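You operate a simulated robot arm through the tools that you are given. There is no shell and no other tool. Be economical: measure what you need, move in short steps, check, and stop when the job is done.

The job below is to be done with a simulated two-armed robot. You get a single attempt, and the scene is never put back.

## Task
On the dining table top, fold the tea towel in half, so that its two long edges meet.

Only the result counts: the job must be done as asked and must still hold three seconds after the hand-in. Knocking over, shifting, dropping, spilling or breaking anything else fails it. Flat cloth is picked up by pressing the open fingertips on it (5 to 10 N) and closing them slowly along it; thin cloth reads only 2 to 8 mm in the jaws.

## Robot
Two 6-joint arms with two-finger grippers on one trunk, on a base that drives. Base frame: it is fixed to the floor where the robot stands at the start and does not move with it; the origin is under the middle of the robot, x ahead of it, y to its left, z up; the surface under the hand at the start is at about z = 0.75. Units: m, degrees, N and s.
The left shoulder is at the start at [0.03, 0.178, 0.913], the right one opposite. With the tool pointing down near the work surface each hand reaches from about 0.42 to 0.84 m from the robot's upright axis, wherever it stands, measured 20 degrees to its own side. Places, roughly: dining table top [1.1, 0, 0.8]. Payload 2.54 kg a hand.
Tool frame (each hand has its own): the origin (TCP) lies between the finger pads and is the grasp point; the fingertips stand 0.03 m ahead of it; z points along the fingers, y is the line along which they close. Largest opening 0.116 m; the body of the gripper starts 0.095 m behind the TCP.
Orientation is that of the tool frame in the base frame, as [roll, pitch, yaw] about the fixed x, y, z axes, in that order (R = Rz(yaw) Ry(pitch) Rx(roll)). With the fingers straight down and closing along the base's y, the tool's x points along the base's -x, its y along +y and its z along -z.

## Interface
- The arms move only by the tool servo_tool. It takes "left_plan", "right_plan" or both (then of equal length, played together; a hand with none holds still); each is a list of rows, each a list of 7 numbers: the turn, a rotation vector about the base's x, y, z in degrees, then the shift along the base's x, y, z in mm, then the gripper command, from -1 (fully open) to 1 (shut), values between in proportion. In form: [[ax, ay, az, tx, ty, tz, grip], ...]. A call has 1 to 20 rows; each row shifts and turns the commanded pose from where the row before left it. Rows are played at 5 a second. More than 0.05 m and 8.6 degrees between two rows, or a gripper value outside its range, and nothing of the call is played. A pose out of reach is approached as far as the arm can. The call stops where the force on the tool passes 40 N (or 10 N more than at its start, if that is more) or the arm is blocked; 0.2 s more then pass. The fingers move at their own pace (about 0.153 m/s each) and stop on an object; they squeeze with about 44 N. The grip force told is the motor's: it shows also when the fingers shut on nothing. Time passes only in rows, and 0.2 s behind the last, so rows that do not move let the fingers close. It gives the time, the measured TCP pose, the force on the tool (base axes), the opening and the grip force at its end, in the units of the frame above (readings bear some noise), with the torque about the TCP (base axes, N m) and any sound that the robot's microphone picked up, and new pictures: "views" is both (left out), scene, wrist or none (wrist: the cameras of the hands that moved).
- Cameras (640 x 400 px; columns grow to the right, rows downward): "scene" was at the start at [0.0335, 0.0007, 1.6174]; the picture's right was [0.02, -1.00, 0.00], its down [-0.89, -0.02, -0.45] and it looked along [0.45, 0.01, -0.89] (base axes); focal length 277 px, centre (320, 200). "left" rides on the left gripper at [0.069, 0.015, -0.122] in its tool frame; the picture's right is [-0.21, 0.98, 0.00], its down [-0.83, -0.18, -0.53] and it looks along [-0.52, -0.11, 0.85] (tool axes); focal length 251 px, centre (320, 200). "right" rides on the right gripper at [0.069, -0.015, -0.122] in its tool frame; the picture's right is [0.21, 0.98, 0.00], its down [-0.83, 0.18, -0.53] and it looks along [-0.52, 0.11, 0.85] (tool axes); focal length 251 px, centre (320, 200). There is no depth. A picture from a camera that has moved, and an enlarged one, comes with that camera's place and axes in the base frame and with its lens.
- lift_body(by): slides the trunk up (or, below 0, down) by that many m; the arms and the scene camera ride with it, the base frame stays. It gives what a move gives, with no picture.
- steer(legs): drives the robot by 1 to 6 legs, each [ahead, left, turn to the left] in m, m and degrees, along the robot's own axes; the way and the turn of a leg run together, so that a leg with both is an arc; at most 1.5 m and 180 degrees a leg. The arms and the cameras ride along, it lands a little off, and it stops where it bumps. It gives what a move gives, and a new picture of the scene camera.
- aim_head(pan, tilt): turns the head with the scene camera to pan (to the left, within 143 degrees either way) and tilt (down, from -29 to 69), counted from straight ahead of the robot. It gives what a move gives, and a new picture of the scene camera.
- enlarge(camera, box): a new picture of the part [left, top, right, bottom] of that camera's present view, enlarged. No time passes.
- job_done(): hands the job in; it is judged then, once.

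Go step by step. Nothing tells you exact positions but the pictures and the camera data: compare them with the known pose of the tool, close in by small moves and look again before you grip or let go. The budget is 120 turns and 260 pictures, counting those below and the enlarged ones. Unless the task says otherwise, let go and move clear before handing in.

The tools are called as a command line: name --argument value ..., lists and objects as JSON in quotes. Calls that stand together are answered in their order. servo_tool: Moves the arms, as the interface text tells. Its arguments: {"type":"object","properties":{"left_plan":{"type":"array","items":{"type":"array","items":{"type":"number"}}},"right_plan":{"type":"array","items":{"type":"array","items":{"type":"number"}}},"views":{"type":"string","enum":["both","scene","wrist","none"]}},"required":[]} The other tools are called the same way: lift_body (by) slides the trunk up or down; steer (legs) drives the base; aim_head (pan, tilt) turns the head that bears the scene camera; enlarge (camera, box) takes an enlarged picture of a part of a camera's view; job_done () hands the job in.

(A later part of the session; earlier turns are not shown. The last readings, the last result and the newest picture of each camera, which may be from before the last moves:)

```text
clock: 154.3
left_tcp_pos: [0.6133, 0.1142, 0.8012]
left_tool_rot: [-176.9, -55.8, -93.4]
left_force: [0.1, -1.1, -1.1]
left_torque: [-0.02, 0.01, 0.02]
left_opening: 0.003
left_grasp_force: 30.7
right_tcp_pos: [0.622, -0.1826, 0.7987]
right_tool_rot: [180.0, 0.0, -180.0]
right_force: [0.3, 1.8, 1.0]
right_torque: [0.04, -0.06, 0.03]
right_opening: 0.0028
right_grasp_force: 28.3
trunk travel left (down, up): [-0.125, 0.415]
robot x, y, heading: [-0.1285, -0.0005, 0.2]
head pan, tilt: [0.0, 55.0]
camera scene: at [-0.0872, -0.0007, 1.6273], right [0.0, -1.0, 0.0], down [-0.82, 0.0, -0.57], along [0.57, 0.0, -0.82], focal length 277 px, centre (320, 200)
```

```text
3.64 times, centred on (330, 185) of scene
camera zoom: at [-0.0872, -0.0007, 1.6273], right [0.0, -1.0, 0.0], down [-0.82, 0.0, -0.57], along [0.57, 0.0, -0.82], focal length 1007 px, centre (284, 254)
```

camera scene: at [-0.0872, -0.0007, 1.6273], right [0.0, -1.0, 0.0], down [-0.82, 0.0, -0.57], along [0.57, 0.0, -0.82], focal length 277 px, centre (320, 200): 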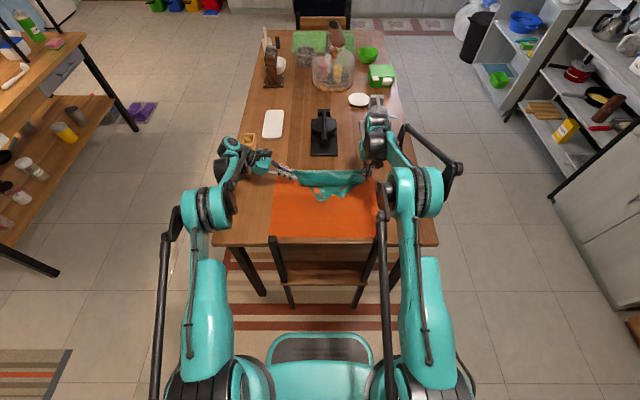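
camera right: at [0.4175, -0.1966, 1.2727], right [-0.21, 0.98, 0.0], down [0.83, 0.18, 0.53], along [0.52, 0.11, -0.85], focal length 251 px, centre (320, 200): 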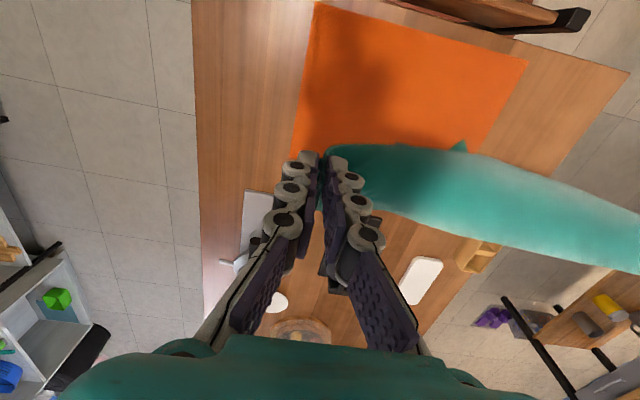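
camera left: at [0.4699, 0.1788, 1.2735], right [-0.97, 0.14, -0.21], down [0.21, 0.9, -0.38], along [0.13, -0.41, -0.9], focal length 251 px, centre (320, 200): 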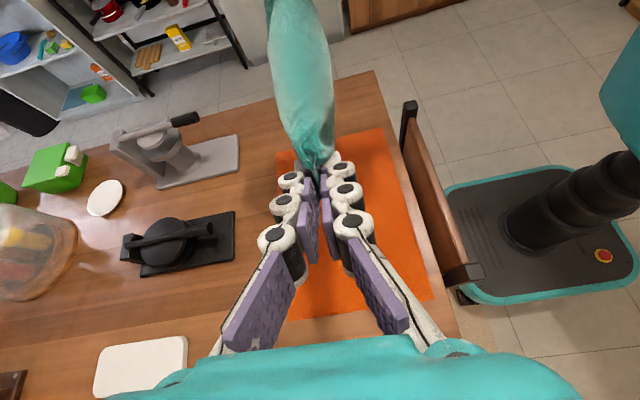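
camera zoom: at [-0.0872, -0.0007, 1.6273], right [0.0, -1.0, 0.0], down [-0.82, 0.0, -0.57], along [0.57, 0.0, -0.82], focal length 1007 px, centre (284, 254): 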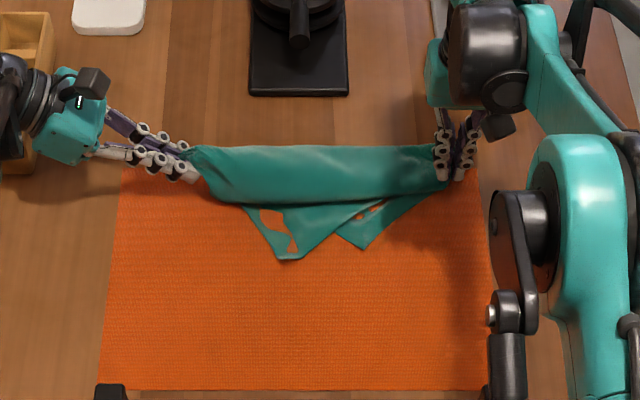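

Now every corner is clear: T1 ≈ (0.518, -0.004) on top and T2 ≈ (0.534, -0.09), both single layer on the mat. I'll keep R held, release the left corner, and turn the left hand upright to take T1, which is R's long-edge neighbour.

servo_tool --left_plan '[[0, 0, 0, 0, 0, -4, 1], [0, 0, 0, 0, 0, 0, 0.6], [0, 0, 0, 0, 0, 0, 0.2], [0, 0, 0, 0, 35, 25, 0.2], [0, 0, 0, 0, 35, 30, 0.2], [8, 0, 0, -10, 10, 10, 0.2], [8, 0, 0, -10, 0, 0, 0.2], [8, 0, 0, -10, 0, 0, 0.2], [8, 0, 0, -10, 0, 0, 0.2], [8, 0, 0, -10, 0, 0, 0.2], [8, 0, 0, -10, 0, 0, 0.2], [8, 0, 0, -10, 0, 0, 0.2]]' --views "none"

servo_tool --left_plan '[[0, 0, -8, 0, 0, 0, 0.55], [0, 0, -8, 0, 0, 0, 0.55], [0, 0, -8, 0, 0, 0, 0.55], [0, 0, -8, 0, 0, 0, 0.55], [0, 0, -8, 0, 0, 0, 0.55], [0, 0, -8, 0, 0, 0, 0.55], [0, 0, -8, 0, 0, 0, 0.55], [0, 0, -8, 0, 0, 0, 0.55], [0, 0, -8, 0, 0, 0, 0.55], [0, 0, -8, 0, 0, 0, 0.55], [0, 0, -8, 0, 0, 0, 0.55]]'

enlarge --camera "scene" --box '[250, 130, 410, 240]'

```text
clock: 156.9
left_tcp_pos: [0.5424, 0.1943, 0.8633]
left_tool_rot: [180.0, 0.2, -92.1]
left_force: [-0.1, -1.5, 0.5]
left_torque: [0.02, 0.01, 0.02]
left_opening: 0.0464
left_grasp_force: 0.0
right_tcp_pos: [0.6209, -0.1833, 0.799]
right_tool_rot: [-180.0, 0.0, -180.0]
right_force: [0.4, -1.5, 3.9]
right_torque: [-0.05, -0.01, -0.01]
right_opening: 0.0025
right_grasp_force: 31.0
trunk travel left (down, up): [-0.125, 0.415]
robot x, y, heading: [-0.1294, -0.0006, -0.1]
head pan, tilt: [0.0, 55.0]
```

```text
clock: 159.3
left_tcp_pos: [0.5405, 0.1947, 0.8621]
left_tool_rot: [179.9, 0.1, 179.9]
left_force: [-0.2, -0.7, 0.5]
left_torque: [0.02, 0.03, 0.0]
left_opening: 0.0262
left_grasp_force: 0.0
right_tcp_pos: [0.6217, -0.1828, 0.798]
right_tool_rot: [180.0, 0.1, 179.9]
right_force: [0.0, 0.0, 0.6]
right_torque: [0.02, -0.06, -0.03]
right_opening: 0.0036
right_grasp_force: 30.7
trunk travel left (down, up): [-0.125, 0.415]
robot x, y, heading: [-0.1304, -0.0003, 0.1]
head pan, tilt: [0.0, 55.0]
camera scene: at [-0.0873, -0.0008, 1.6273], right [0.0, -1.0, 0.0], down [-0.82, 0.0, -0.57], along [0.57, 0.0, -0.82], focal length 277 px, centre (320, 200)
camera left: at [0.4729, 0.2092, 0.9854], right [0.22, 0.98, 0.0], down [0.83, -0.18, 0.53], along [0.52, -0.11, -0.85], focal length 251 px, centre (320, 200)
```

scene: 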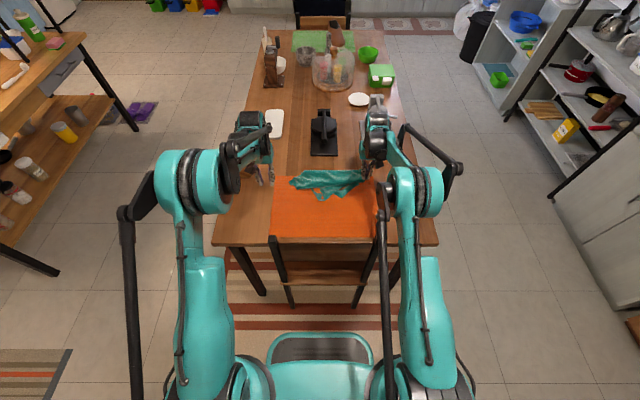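
left: 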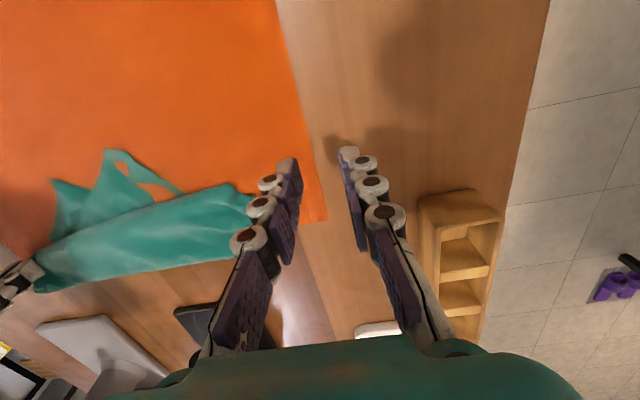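

```text
3.64 times, centred on (330, 185) of scene
camera zoom: at [-0.0873, -0.0008, 1.6273], right [0.0, -1.0, 0.0], down [-0.82, 0.0, -0.57], along [0.57, 0.0, -0.82], focal length 1007 px, centre (284, 254)
```

zoom: 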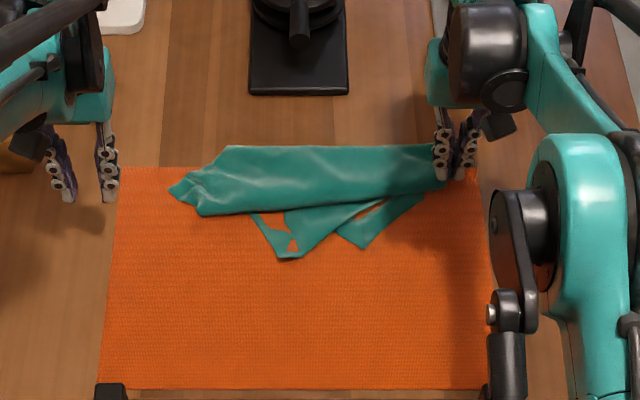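

T1 hasn't moved. I'll bring the left hand over it.

servo_tool --left_plan '[[0, 0, 0, 0, -40, 0, 0.55], [0, 0, 0, 0, -40, 0, 0.55], [0, 0, 0, -2, -40, -5, 0.55], [0, 0, 0, -2, -40, -10, 0.55], [0, 0, 0, -2, -41, -15, 0.55], [0, 0, 0, 0, 0, -20, 0.55], [0, 0, 0, 0, 0, -15, 0.55]]' --views "wrist"

enlarge --camera "left" --box '[200, 70, 440, 220]'

```text
clock: 160.9
left_tcp_pos: [0.5366, -0.0078, 0.7982]
left_tool_rot: [179.8, 0.0, -180.0]
left_force: [-1.0, -0.5, 1.2]
left_torque: [-0.01, -0.02, -0.06]
left_opening: 0.0261
left_grasp_force: 0.0
right_tcp_pos: [0.6215, -0.183, 0.7971]
right_tool_rot: [-179.9, 0.0, 180.0]
right_force: [-0.1, 0.2, 3.1]
right_torque: [0.28, 0.0, -0.01]
right_opening: 0.003
right_grasp_force: 34.9
trunk travel left (down, up): [-0.125, 0.415]
robot x, y, heading: [-0.1297, -0.0019, 0.2]
head pan, tilt: [0.0, 55.0]
camera left: at [0.4666, 0.0071, 0.9202], right [0.21, 0.98, 0.0], down [0.83, -0.18, 0.53], along [0.52, -0.11, -0.85], focal length 251 px, centre (320, 200)
```

left: 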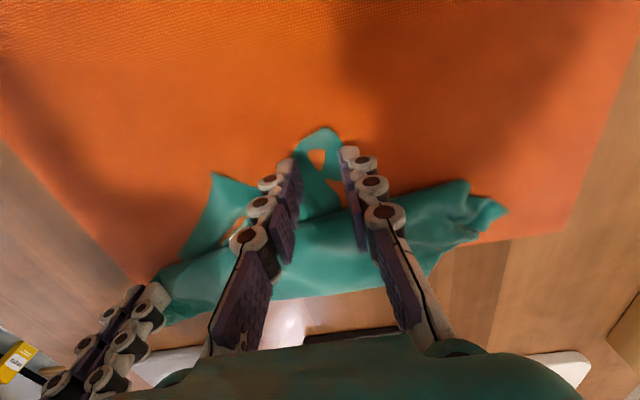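

```text
2.67 times, centred on (320, 145) of left
camera zoom: at [0.4666, 0.0071, 0.9202], right [0.21, 0.98, 0.0], down [0.83, -0.18, 0.53], along [0.52, -0.11, -0.85], focal length 670 px, centre (320, 347)
```

zoom: 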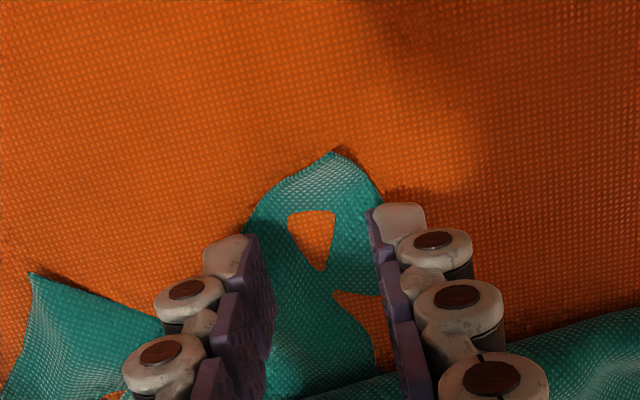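

servo_tool --left_plan '[[0, 0, 0, -3, 4, -8, 0.48], [0, 0, 0, 0, 0, -6, 0.48], [0, 0, 0, 0, 0, -2, 0.48], [0, 0, 0, 0, 0, 0, 0.48]]' --views "none"

servo_tool --left_plan '[[0, 0, 0, 0, 0, -1, 0.48], [0, 0, 0, 0, 0, 0, 0.48]]' --views "none"

```text
clock: 161.9
left_tcp_pos: [0.5329, -0.0033, 0.7815]
left_tool_rot: [180.0, -0.1, 179.9]
left_force: [-0.1, -0.2, 0.7]
left_torque: [-0.01, -0.01, -0.03]
left_opening: 0.0303
left_grasp_force: 0.1
right_tcp_pos: [0.622, -0.1819, 0.7983]
right_tool_rot: [-179.9, 0.0, 180.0]
right_force: [0.0, -1.0, 4.3]
right_torque: [-0.37, -0.05, 0.0]
right_opening: 0.002
right_grasp_force: 28.8
trunk travel left (down, up): [-0.125, 0.415]
robot x, y, heading: [-0.1311, -0.0011, 0.1]
head pan, tilt: [0.0, 55.0]
```

```text
clock: 162.5
left_tcp_pos: [0.5333, -0.0035, 0.7808]
left_tool_rot: [-180.0, 0.0, 180.0]
left_force: [2.3, 0.1, 8.2]
left_torque: [-0.14, -0.02, 0.04]
left_opening: 0.0303
left_grasp_force: 0.4
right_tcp_pos: [0.6225, -0.1832, 0.7985]
right_tool_rot: [180.0, -0.1, -179.9]
right_force: [-0.8, 0.2, -1.1]
right_torque: [0.0, -0.02, 0.02]
right_opening: 0.0045
right_grasp_force: 31.2
trunk travel left (down, up): [-0.125, 0.415]
robot x, y, heading: [-0.1321, 0.0034, 0.1]
head pan, tilt: [0.0, 55.0]
```

Contact is at 8 N. I'll close slowly and lift a little.

servo_tool --left_plan '[[0, 0, 0, 0, 0, 0, 0.53], [0, 0, 0, 0, 0, 0, 0.58], [0, 0, 0, 0, 0, 0, 0.63], [0, 0, 0, 0, 0, 0, 0.68], [0, 0, 0, 0, 0, 0, 0.73], [0, 0, 0, 0, 0, 0, 0.78], [0, 0, 0, 0, 0, 0, 0.83], [0, 0, 0, 0, 0, 0, 0.88], [0, 0, 0, 0, 0, 0, 0.93], [0, 0, 0, 0, 0, 0, 1], [0, 0, 0, 0, 0, 0, 1], [0, 0, 0, 0, 0, 0, 1], [0, 0, 0, 0, 0, 10, 1], [0, 0, 0, 0, 0, 20, 1]]' --views "wrist"

enlarge --camera "left" --box '[200, 70, 440, 220]'

```text
clock: 165.5
left_tcp_pos: [0.5334, -0.0032, 0.8113]
left_tool_rot: [180.0, 0.0, -180.0]
left_force: [0.3, 1.1, 4.8]
left_torque: [-0.05, 0.06, 0.02]
left_opening: 0.0014
left_grasp_force: 34.0
right_tcp_pos: [0.6215, -0.1824, 0.797]
right_tool_rot: [-180.0, 0.0, -180.0]
right_force: [-1.0, -2.0, 0.7]
right_torque: [-0.54, -0.02, -0.01]
right_opening: 0.002
right_grasp_force: 28.3
trunk travel left (down, up): [-0.125, 0.415]
robot x, y, heading: [-0.1305, 0.0, -0.1]
head pan, tilt: [0.0, 55.0]
camera left: at [0.4635, 0.0115, 0.9341], right [0.21, 0.98, 0.0], down [0.83, -0.18, 0.53], along [0.52, -0.11, -0.85], focal length 251 px, centre (320, 200)
```

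left: 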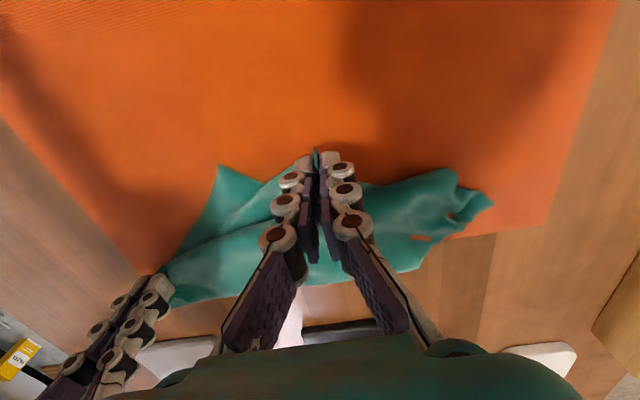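

```text
2.67 times, centred on (320, 145) of left
camera zoom: at [0.4635, 0.0115, 0.9341], right [0.21, 0.98, 0.0], down [0.83, -0.18, 0.53], along [0.52, -0.11, -0.85], focal length 670 px, centre (320, 347)
```

zoom: 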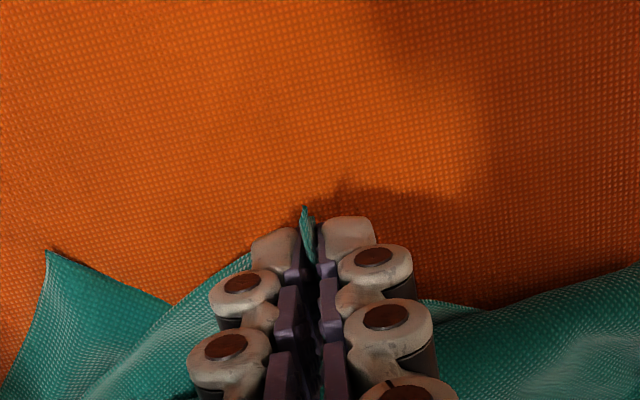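

T1 is held at the tip and R at the other end. I'll lift both and level the edge.

servo_tool --left_plan '[[0, 0, 0, -3, 8, 27, 1], [0, 0, 0, -3, 10, 27, 1], [0, 0, 0, -3, 10, 27, 1], [0, 0, 0, -3, 11, 27, 1], [0, 0, 0, -3, 11, 27, 1], [0, 0, 0, -3, 11, 27, 1], [0, 0, 0, -3, 12, 27, 1], [0, 0, 0, -4, 12, 27, 1], [0, 0, 0, -4, 12, 27, 1], [0, 0, 0, -4, 10, 27, 1], [0, 0, 0, 0, 0, 0, 1], [0, 0, 0, 0, 0, 0, 1]]' --right_plan '[[0, 0, 0, -12, 0, 28, 1], [0, 0, 0, -12, 0, 28, 1], [0, 0, 0, -12, 0, 28, 1], [0, 0, 0, -12, 0, 28, 1], [0, 0, 0, -12, 0, 28, 1], [0, 0, 0, -12, 0, 28, 1], [0, 0, 0, -12, 0, 28, 1], [0, 0, 0, -12, 0, 28, 1], [0, 0, 0, -12, 0, 28, 1], [0, 0, 0, -12, 0, 30, 1], [0, 0, 0, 0, 0, 0, 1], [0, 0, 0, 0, 0, 0, 1]]'

enlarge --camera "scene" --box '[250, 110, 410, 220]'

```text
clock: 167.7
left_tcp_pos: [0.4999, 0.0932, 1.0735]
left_tool_rot: [-179.1, -0.1, 179.5]
left_force: [-1.3, -25.6, -0.1]
left_torque: [-0.68, 0.04, -0.31]
left_opening: 0.0018
left_grasp_force: 31.3
right_tcp_pos: [0.5065, -0.1748, 1.0704]
right_tool_rot: [179.2, 0.1, -179.6]
right_force: [0.4, 25.0, 0.1]
right_torque: [0.81, -0.04, -0.08]
right_opening: 0.004
right_grasp_force: 32.3
trunk travel left (down, up): [-0.125, 0.415]
robot x, y, heading: [-0.1304, -0.0012, 0.2]
head pan, tilt: [0.0, 55.0]
stopped in row 10 (left hand): the force on the tool passed its limit at 41 N (the readings are from after the stop); the commanded pose is now the measured one
camera scene: at [-0.0881, -0.0006, 1.6272], right [0.0, -1.0, 0.0], down [-0.82, 0.0, -0.57], along [0.57, 0.0, -0.82], focal length 277 px, centre (320, 200)
camera right: at [0.4362, -0.1917, 1.1915], right [-0.22, 0.97, 0.01], down [0.82, 0.18, 0.54], along [0.52, 0.13, -0.84], focal length 251 px, centre (320, 200)
camera left: at [0.431, 0.11, 1.1947], right [0.22, 0.97, -0.01], down [0.82, -0.18, 0.54], along [0.52, -0.13, -0.84], focal length 251 px, centre (320, 200)
```

scene: 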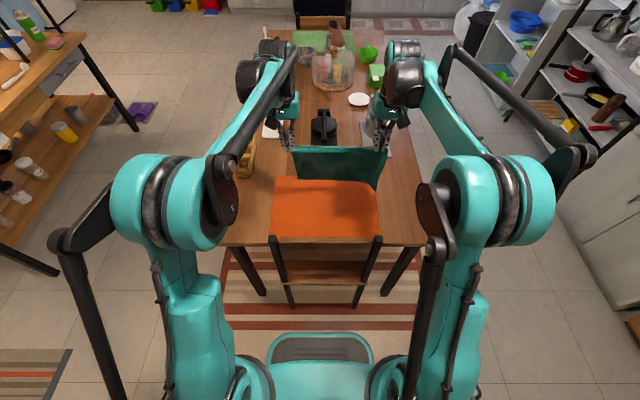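
right: 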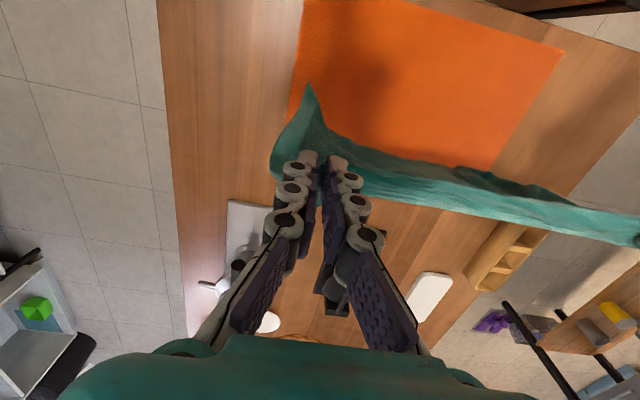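
left: 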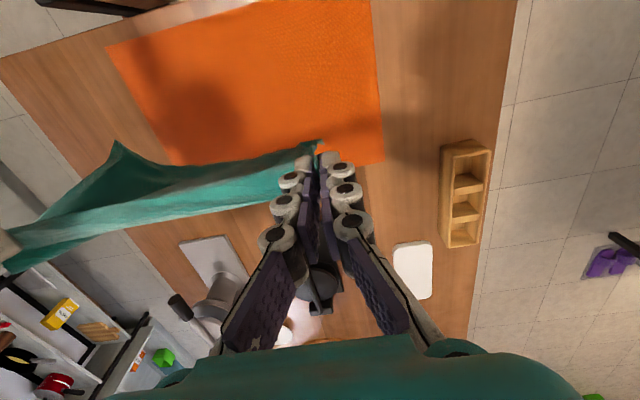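

```text
3.64 times, centred on (330, 165) of scene
camera zoom: at [-0.0881, -0.0006, 1.6272], right [0.0, -1.0, 0.0], down [-0.82, 0.0, -0.57], along [0.57, 0.0, -0.82], focal length 1007 px, centre (284, 327)
```

zoom: 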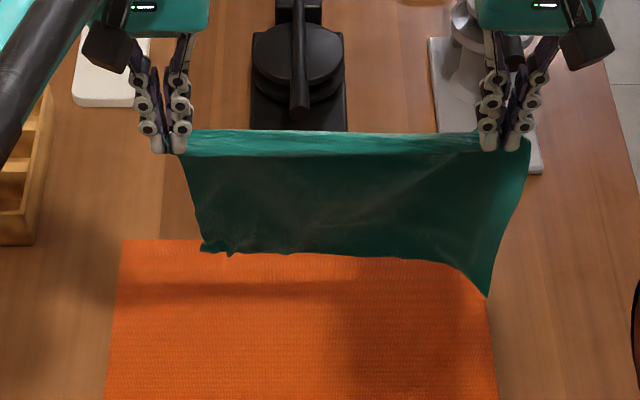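

The long edge is now stretched between the hands and the towel hangs like a curtain. I'll ease the tension and check the hanging part, because the lower left looks short.

servo_tool --left_plan '[[0, 0, 0, 0, -4, 10, 1], [0, 0, 0, 0, 0, 20, 1], [0, 0, 0, 0, 0, 20, 1], [0, 0, 0, 0, 0, 0, 1], [0, 0, 0, 0, 0, 0, 1]]' --right_plan '[[0, 0, 0, 0, 4, 10, 1], [0, 0, 0, 0, 0, 20, 1], [0, 0, 0, 0, 0, 20, 1], [0, 0, 0, 0, 0, 0, 1], [0, 0, 0, 0, 0, 0, 1]]'

enlarge --camera "scene" --box '[270, 120, 400, 210]'

enlarge --camera "right" --box '[240, 60, 640, 280]'

enlarge --camera "left" --box '[0, 60, 400, 280]'

```text
clock: 168.9
left_tcp_pos: [0.5023, 0.0914, 1.1227]
left_tool_rot: [-179.6, -0.1, 179.7]
left_force: [-1.8, -19.7, -0.5]
left_torque: [-0.53, 0.01, -0.23]
left_opening: 0.003
left_grasp_force: 32.1
right_tcp_pos: [0.5068, -0.1739, 1.1191]
right_tool_rot: [179.4, -0.1, -179.8]
right_force: [1.2, 18.3, -0.4]
right_torque: [0.57, 0.01, -0.01]
right_opening: 0.004
right_grasp_force: 32.3
trunk travel left (down, up): [-0.125, 0.415]
robot x, y, heading: [-0.129, 0.0013, 0.1]
head pan, tilt: [0.0, 55.0]
camera scene: at [-0.0877, -0.0007, 1.6273], right [0.0, -1.0, 0.0], down [-0.82, 0.0, -0.57], along [0.57, 0.0, -0.82], focal length 277 px, centre (320, 200)
camera right: at [0.4367, -0.1905, 1.2417], right [-0.22, 0.98, 0.01], down [0.82, 0.18, 0.54], along [0.52, 0.12, -0.84], focal length 251 px, centre (320, 200)
camera left: at [0.4321, 0.1083, 1.2447], right [0.22, 0.98, -0.01], down [0.83, -0.18, 0.53], along [0.52, -0.12, -0.84], focal length 251 px, centre (320, 200)
```

scene: 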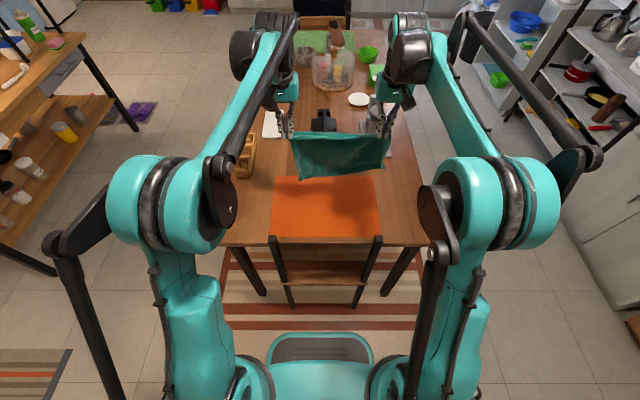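
right: 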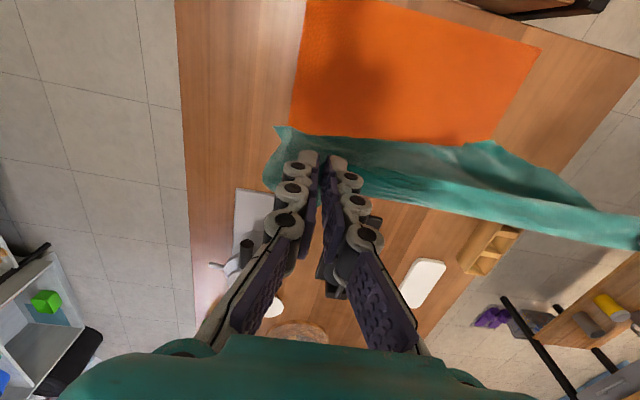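
left: 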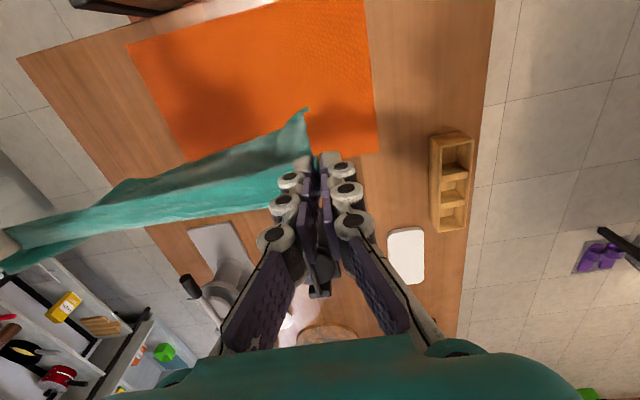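

```text
4.44 times, centred on (335, 165) of scene
camera zoom: at [-0.0877, -0.0007, 1.6273], right [0.0, -1.0, 0.0], down [-0.82, 0.0, -0.57], along [0.57, 0.0, -0.82], focal length 1231 px, centre (253, 356)
```

zoom: 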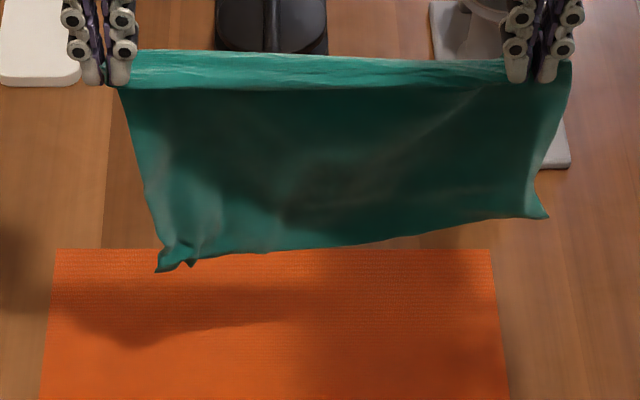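

```text
1.60 times, centred on (440, 170) of right
camera zoom: at [0.4367, -0.1905, 1.2417], right [-0.22, 0.98, 0.01], down [0.82, 0.18, 0.54], along [0.52, 0.12, -0.84], focal length 402 px, centre (128, 248)
```

zoom: 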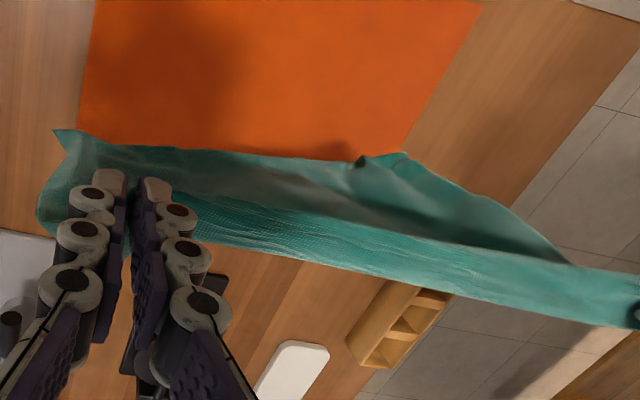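

```text
1.60 times, centred on (200, 170) of left
camera zoom: at [0.4321, 0.1083, 1.2447], right [0.22, 0.98, -0.01], down [0.83, -0.18, 0.53], along [0.52, -0.12, -0.84], focal length 402 px, centre (512, 248)
```

zoom: 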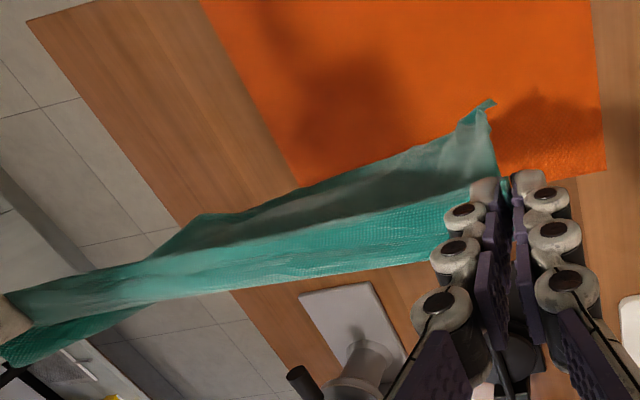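

Now it's a clean rectangular curtain hanging from one long edge. I'll ease the tension and lower until the bottom hem touches the table near x≈0.48.

servo_tool --left_plan '[[0, 0, 0, -4, -2, -15, 1], [0, 0, 0, -5, -2, -15, 1], [0, 0, 0, -5, -1, -15, 1], [0, 0, 0, -5, 0, -15, 1], [0, 0, 0, -3, 0, -15, 1], [0, 0, 0, 0, 0, -10, 1], [0, 0, 0, 0, 0, -8, 1], [0, 0, 0, 0, 0, 0, 1], [0, 0, 0, 0, 0, 0, 1]]' --right_plan '[[0, 0, 0, -5, 2, -15, 1], [0, 0, 0, -5, 2, -15, 1], [0, 0, 0, -5, 1, -15, 1], [0, 0, 0, -6, 0, -15, 1], [0, 0, 0, -5, 0, -15, 1], [0, 0, 0, 0, 0, -7, 1], [0, 0, 0, 0, 0, -7, 1], [0, 0, 0, 0, 0, 0, 1], [0, 0, 0, 0, 0, 0, 1]]'

enlarge --camera "scene" --box '[260, 130, 400, 220]'

```text
clock: 170.9
left_tcp_pos: [0.4785, 0.0872, 1.0278]
left_tool_rot: [-179.6, -0.2, 179.8]
left_force: [0.5, -6.9, -1.2]
left_torque: [-0.27, 0.02, -0.15]
left_opening: 0.0031
left_grasp_force: 35.5
right_tcp_pos: [0.4807, -0.1691, 1.0297]
right_tool_rot: [179.5, 0.0, -179.9]
right_force: [0.8, 6.7, 1.2]
right_torque: [0.26, 0.02, -0.02]
right_opening: 0.0028
right_grasp_force: 31.8
trunk travel left (down, up): [-0.125, 0.415]
robot x, y, heading: [-0.1302, -0.0024, -0.0]
head pan, tilt: [0.0, 55.0]
camera scene: at [-0.0873, -0.0006, 1.6273], right [0.0, -1.0, 0.0], down [-0.82, 0.0, -0.57], along [0.57, 0.0, -0.82], focal length 277 px, centre (320, 200)
camera right: at [0.4111, -0.1854, 1.1522], right [-0.22, 0.98, 0.01], down [0.82, 0.18, 0.54], along [0.52, 0.12, -0.84], focal length 251 px, centre (320, 200)
camera left: at [0.4099, 0.1034, 1.1515], right [0.22, 0.98, -0.01], down [0.83, -0.18, 0.53], along [0.52, -0.12, -0.85], focal length 251 px, centre (320, 200)
```

scene: 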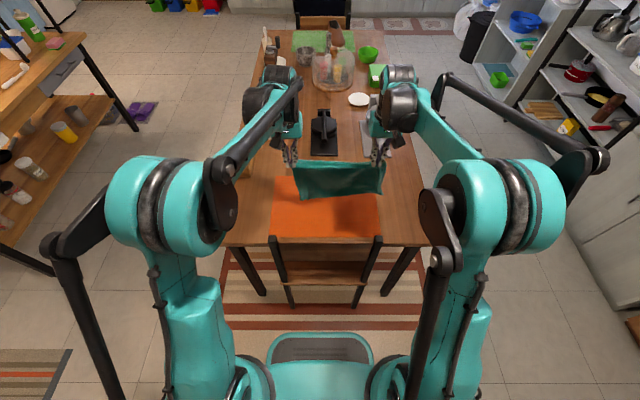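
right: 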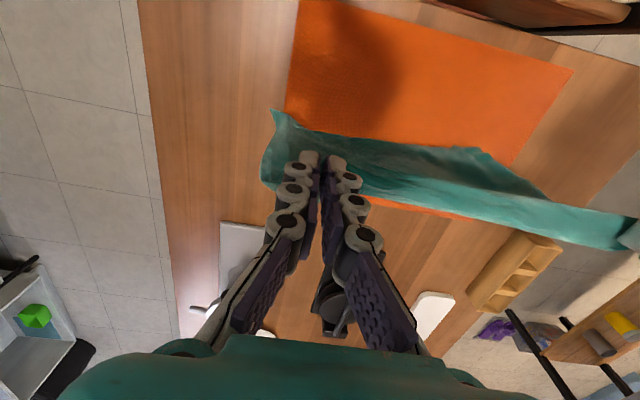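
left: 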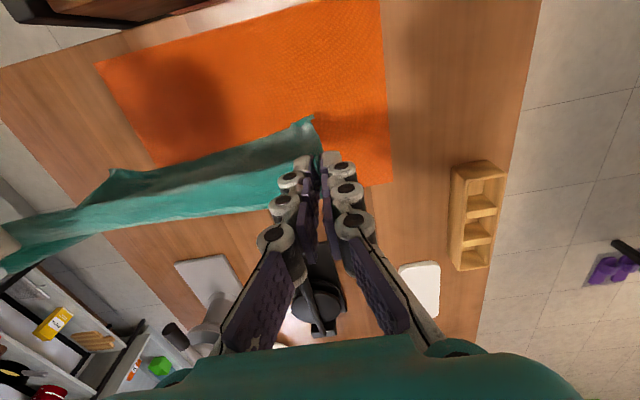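

```text
4.44 times, centred on (330, 175) of scene
camera zoom: at [-0.0873, -0.0006, 1.6273], right [0.0, -1.0, 0.0], down [-0.82, 0.0, -0.57], along [0.57, 0.0, -0.82], focal length 1231 px, centre (276, 311)
```

zoom: 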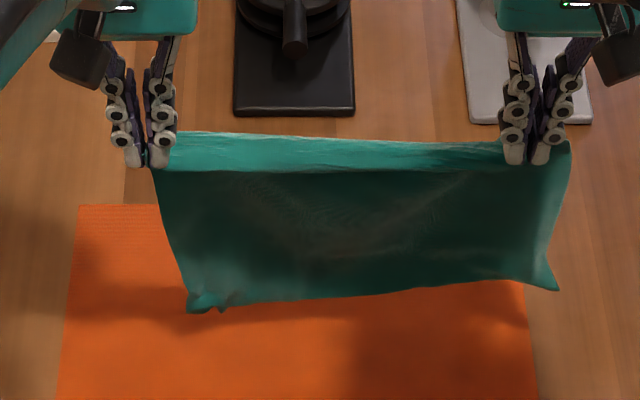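

The bottom hem is at x≈0.50, z≈0.79. I'll lower until it touches, then lay the lower half forward, away from me.

servo_tool --left_plan '[[0, 0, 0, 0, 0, -20, 1], [0, 0, 0, 0, 0, -18, 1], [0, 0, 0, 15, 0, -13, 1], [0, 0, 0, 19, 0, -16, 1], [0, 0, 0, 19, 0, -16, 1], [0, 0, 0, 19, 0, -16, 1], [0, 0, 0, 19, 0, -16, 1], [0, 0, 0, 19, 0, -16, 1], [0, 0, 0, 19, 0, -16, 1], [0, 0, 0, 19, 0, -16, 1], [0, 0, 0, 0, 0, 0, 1]]' --right_plan '[[0, 0, 0, 0, 0, -20, 1], [0, 0, 0, 0, 0, -18, 1], [0, 0, 0, 15, 0, -13, 1], [0, 0, 0, 19, 0, -16, 1], [0, 0, 0, 19, 0, -16, 1], [0, 0, 0, 19, 0, -16, 1], [0, 0, 0, 19, 0, -16, 1], [0, 0, 0, 19, 0, -16, 1], [0, 0, 0, 19, 0, -16, 1], [0, 0, 0, 19, 0, -16, 1], [0, 0, 0, 0, 0, 0, 1]]' --views "scene"

enlarge --camera "scene" --box '[260, 130, 400, 220]'

```text
clock: 173.3
left_tcp_pos: [0.6271, 0.0881, 0.8673]
left_tool_rot: [-179.7, 0.0, 179.7]
left_force: [0.4, -6.2, 3.6]
left_torque: [-0.24, -0.03, -0.1]
left_opening: 0.001
left_grasp_force: 30.7
right_tcp_pos: [0.6276, -0.1707, 0.8684]
right_tool_rot: [179.6, 0.1, -179.8]
right_force: [0.4, 7.6, 1.5]
right_torque: [0.26, -0.05, -0.06]
right_opening: 0.0025
right_grasp_force: 30.4
trunk travel left (down, up): [-0.125, 0.415]
robot x, y, heading: [-0.1334, -0.0016, 0.1]
head pan, tilt: [0.0, 55.0]
camera scene: at [-0.0886, -0.0007, 1.6274], right [0.0, -1.0, 0.0], down [-0.82, 0.0, -0.57], along [0.57, 0.0, -0.82], focal length 277 px, centre (320, 200)
```

scene: 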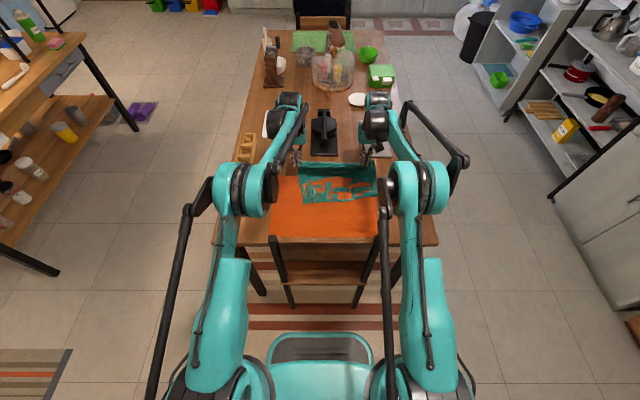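

```text
4.44 times, centred on (330, 175) of scene
camera zoom: at [-0.0886, -0.0007, 1.6274], right [0.0, -1.0, 0.0], down [-0.82, 0.0, -0.57], along [0.57, 0.0, -0.82], focal length 1231 px, centre (276, 311)
```

zoom: 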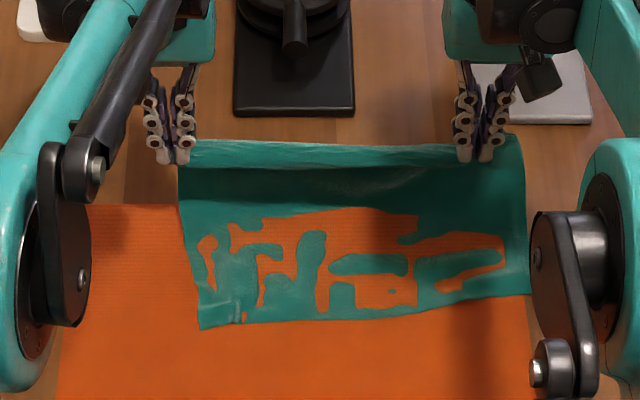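

The lower half is lying flat on the mat. The hem strip above my pinch line flops backward, so I'll tilt both hands (fingers pointing forward) to bring the strip to my side before folding back.

servo_tool --left_plan '[[0, -8, 0, -4, 0, 3, 1], [0, -8, 0, -4, 0, 3, 1], [0, -8, 0, -4, 0, 2, 1], [0, -8, 0, -4, 0, 2, 1], [0, -8, 0, -4, 0, 0, 1], [0, -8, 0, -4, 0, 0, 1], [0, 0, 0, 0, 0, 0, 1]]' --right_plan '[[0, -8, 0, -4, 0, 3, 1], [0, -8, 0, -4, 0, 3, 1], [0, -8, 0, -4, 0, 2, 1], [0, -8, 0, -4, 0, 2, 1], [0, -8, 0, -4, 0, 0, 1], [0, -8, 0, -4, 0, 0, 1], [0, 0, 0, 0, 0, 0, 1]]'

enlarge --camera "scene" --box '[270, 140, 400, 220]'

```text
clock: 174.9
left_tcp_pos: [0.6022, 0.0884, 0.8756]
left_tool_rot: [-179.9, 48.0, 179.6]
left_force: [0.4, -7.4, -1.8]
left_torque: [-0.02, 0.03, -0.22]
left_opening: 0.003
left_grasp_force: 31.4
right_tcp_pos: [0.6044, -0.1703, 0.878]
right_tool_rot: [179.7, 48.0, -179.7]
right_force: [1.3, 6.8, -0.2]
right_torque: [0.13, 0.01, 0.12]
right_opening: 0.0035
right_grasp_force: 32.4
trunk travel left (down, up): [-0.125, 0.415]
robot x, y, heading: [-0.1335, 0.0002, 0.2]
head pan, tilt: [0.0, 55.0]
camera scene: at [-0.0873, -0.0007, 1.6273], right [0.0, -1.0, 0.0], down [-0.82, 0.0, -0.57], along [0.57, 0.0, -0.82], focal length 277 px, centre (320, 200)
camera right: at [0.467, -0.1856, 0.9078], right [-0.15, 0.98, -0.16], down [0.15, 0.18, 0.97], along [0.98, 0.12, -0.18], focal length 251 px, centre (320, 200)
camera left: at [0.4662, 0.1036, 0.907], right [0.15, 0.98, 0.16], down [0.15, -0.18, 0.97], along [0.98, -0.12, -0.18], focal length 251 px, centre (320, 200)
```

scene: 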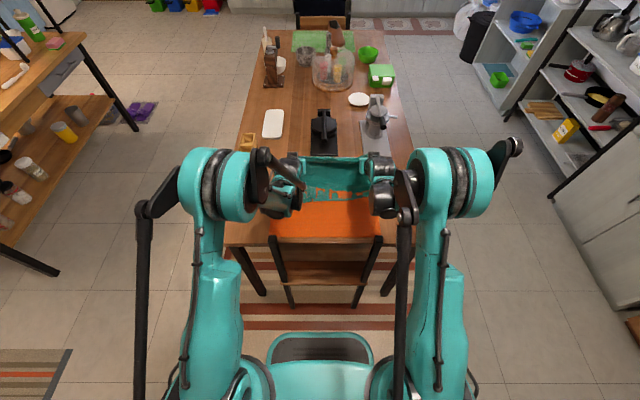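
right: 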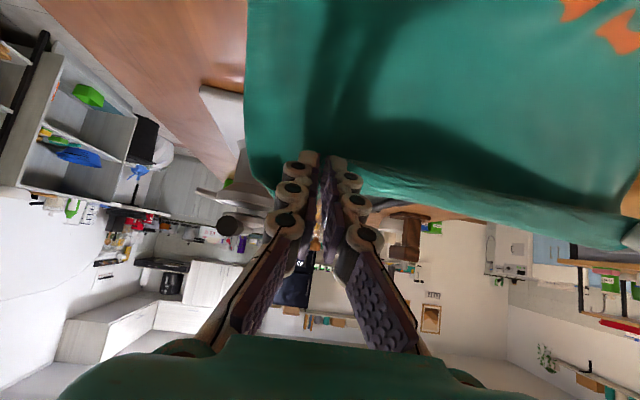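
left: 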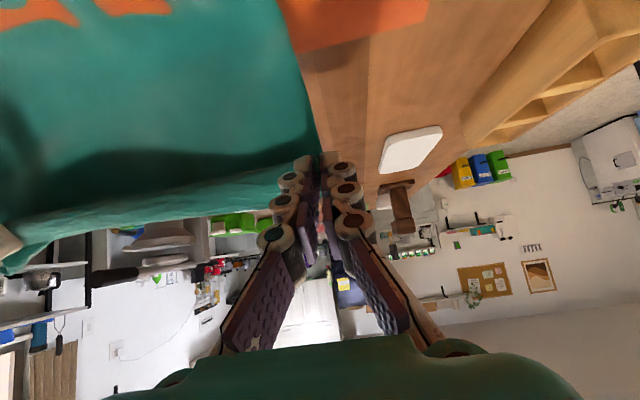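

```text
4.92 times, centred on (335, 180) of scene
camera zoom: at [-0.0873, -0.0007, 1.6273], right [0.0, -1.0, 0.0], down [-0.82, 0.0, -0.57], along [0.57, 0.0, -0.82], focal length 1364 px, centre (246, 298)
```

zoom: 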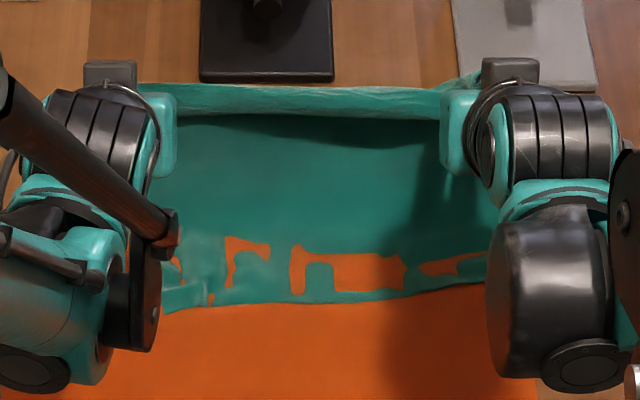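

The right grip sits about 4 cm inside the true corner, so I'll fold with the right hand placed correspondingly further forward: left pinch to x≈0.517, right pinch to x≈0.584. I'll level the hands partly and fold the upper half back toward me.

servo_tool --left_plan '[[0, 7, 0, 7, -1, -2, 1], [0, 7, 0, 7, -1, -2, 1], [0, 7, 0, 7, -1, -2, 1], [0, 7, 0, 7, -1, -2, 1], [0, 0, 0, -20, 0, 4, 1], [0, 0, 0, -30, 0, -10, 1], [0, 0, 0, -25, 0, -17, 1], [0, 0, 0, -20, 0, -20, 1], [0, 0, 0, -15, 0, -22, 1], [0, 0, 0, -8, 0, -14, 1]]' --right_plan '[[0, 7, 0, 15, 1, -7, 1], [0, 7, 0, 15, 1, -7, 1], [0, 7, 0, 15, 1, -7, 1], [0, 7, 0, 15, 1, -7, 1], [0, 0, 0, -15, 0, 0, 1], [0, 0, 0, -20, 0, -5, 1], [0, 0, 0, -18, 0, -10, 1], [0, 0, 0, -14, 0, -14, 1], [0, 0, 0, -12, 0, -17, 1], [0, 0, 0, -8, 0, -16, 1]]'

enlarge --camera "scene" --box '[270, 140, 400, 220]'

```text
clock: 177.1
left_tcp_pos: [0.5129, 0.0833, 0.7896]
left_tool_rot: [-179.7, 20.0, 179.7]
left_force: [0.8, -4.6, 1.5]
left_torque: [-0.17, -0.02, -0.11]
left_opening: 0.002
left_grasp_force: 33.1
right_tcp_pos: [0.5775, -0.1654, 0.7872]
right_tool_rot: [179.6, 20.0, -179.8]
right_force: [-1.0, 5.6, 0.8]
right_torque: [0.07, 0.05, 0.04]
right_opening: 0.0036
right_grasp_force: 35.0
trunk travel left (down, up): [-0.125, 0.415]
robot x, y, heading: [-0.1311, 0.0018, 0.1]
head pan, tilt: [0.0, 55.0]
camera scene: at [-0.0869, -0.0007, 1.6272], right [0.0, -1.0, 0.0], down [-0.82, 0.0, -0.57], along [0.57, 0.0, -0.82], focal length 277 px, centre (320, 200)
camera right: at [0.4704, -0.1809, 0.8782], right [-0.21, 0.98, -0.07], down [0.59, 0.18, 0.79], along [0.78, 0.12, -0.62], focal length 251 px, centre (320, 200)
camera left: at [0.4068, 0.0995, 0.8805], right [0.21, 0.98, 0.07], down [0.59, -0.18, 0.78], along [0.78, -0.12, -0.62], focal length 251 px, centre (320, 200)
```

scene: 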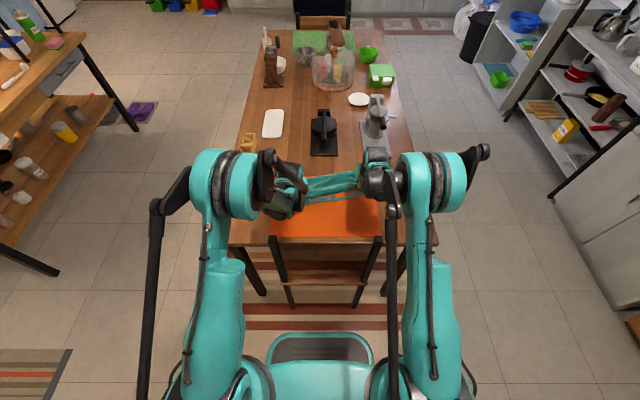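
right: 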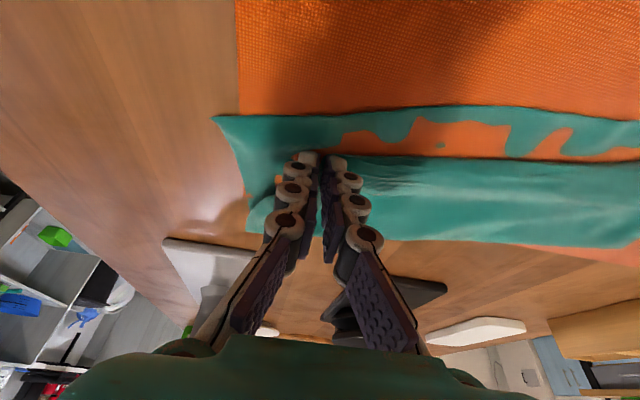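
left: 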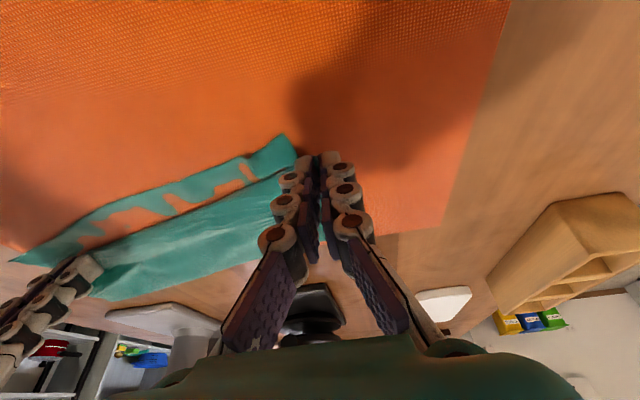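

```text
4.92 times, centred on (335, 180) of scene
camera zoom: at [-0.0869, -0.0007, 1.6272], right [0.0, -1.0, 0.0], down [-0.82, 0.0, -0.57], along [0.57, 0.0, -0.82], focal length 1364 px, centre (246, 298)
```

zoom: 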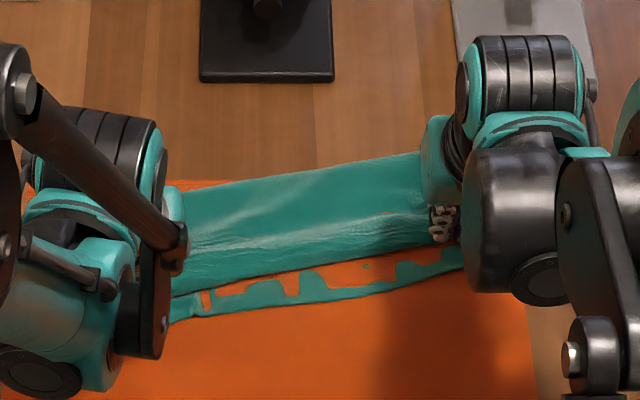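

The fold lies well. I'll let go with both hands, back off, and look at the edges.

servo_tool --left_plan '[[0, 0, 0, 0, 0, -4, 1], [0, 0, 0, 0, 0, 0, 0.75], [0, 0, 0, 0, 0, 0, 0.5], [0, 0, 0, -3, 0, 10, 0.5], [0, 0, 0, -8, 0, 25, 0.5], [0, 7, 0, -10, 30, 35, 0.5], [0, 7, 0, -10, 35, 20, 0.5], [0, 6, 0, -10, 35, 10, 0.5]]' --right_plan '[[0, 0, 0, 0, 0, -4, 1], [0, 0, 0, 0, 0, 0, 0.75], [0, 0, 0, 0, 0, 0, 0.5], [0, 0, 0, -3, 0, 10, 0.5], [0, 0, 0, -8, 0, 25, 0.5], [0, 7, 0, -10, -25, 35, 0.5], [0, 7, 0, -20, -30, 20, 0.5], [0, 6, 0, -20, -30, 10, 0.5]]' --views "wrist"

enlarge --camera "scene" --box '[285, 150, 395, 220]'

enlarge --camera "right" --box '[320, 80, 640, 280]'

```text
clock: 178.9
left_tcp_pos: [0.472, 0.184, 0.8853]
left_tool_rot: [-179.6, -0.1, 179.7]
left_force: [0.8, 0.2, -0.2]
left_torque: [0.02, 0.0, -0.01]
left_opening: 0.0292
left_grasp_force: 0.0
right_tcp_pos: [0.5153, -0.2491, 0.8836]
right_tool_rot: [179.5, -0.1, -179.7]
right_force: [-0.1, -0.1, 0.8]
right_torque: [0.0, 0.0, 0.01]
right_opening: 0.029
right_grasp_force: 0.0
trunk travel left (down, up): [-0.125, 0.415]
robot x, y, heading: [-0.1291, -0.001, 0.2]
head pan, tilt: [0.0, 55.0]
camera right: at [0.4464, -0.2653, 1.006], right [-0.22, 0.98, 0.01], down [0.83, 0.18, 0.53], along [0.52, 0.12, -0.85], focal length 251 px, centre (320, 200)
camera left: at [0.403, 0.2, 1.0081], right [0.22, 0.98, -0.01], down [0.83, -0.18, 0.53], along [0.52, -0.12, -0.85], focal length 251 px, centre (320, 200)
```

right: 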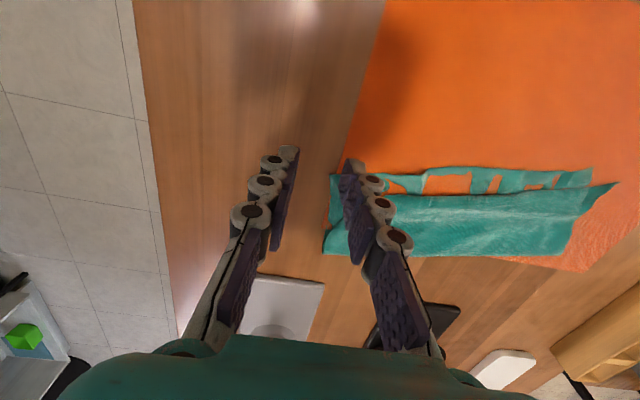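
left: 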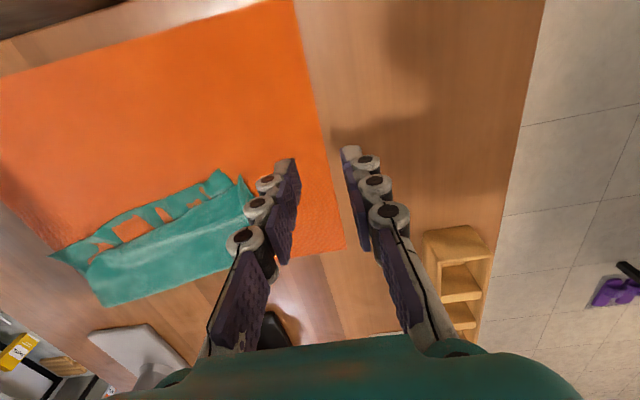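

```text
5.71 times, centred on (340, 185) of scene
camera zoom: at [-0.0871, -0.0004, 1.6272], right [0.0, -1.0, 0.0], down [-0.82, 0.0, -0.57], along [0.57, 0.0, -0.82], focal length 1583 px, centre (206, 286)
```

zoom: 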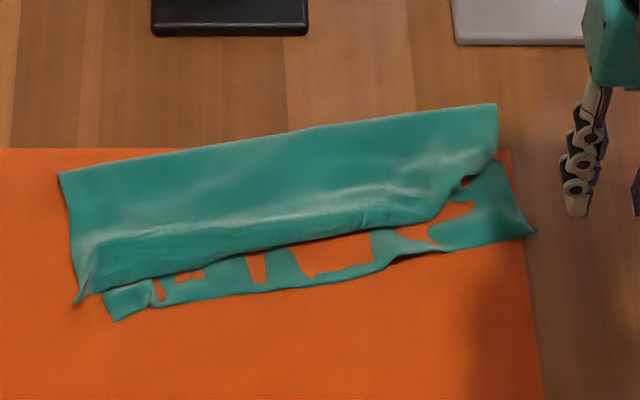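

```text
2.00 times, centred on (480, 180) of right
camera zoom: at [0.4464, -0.2653, 1.006], right [-0.22, 0.98, 0.01], down [0.83, 0.18, 0.53], along [0.52, 0.12, -0.85], focal length 503 px, centre (0, 240)
```

zoom: 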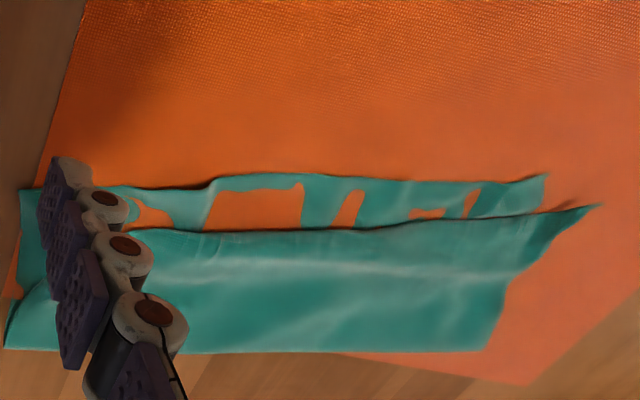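

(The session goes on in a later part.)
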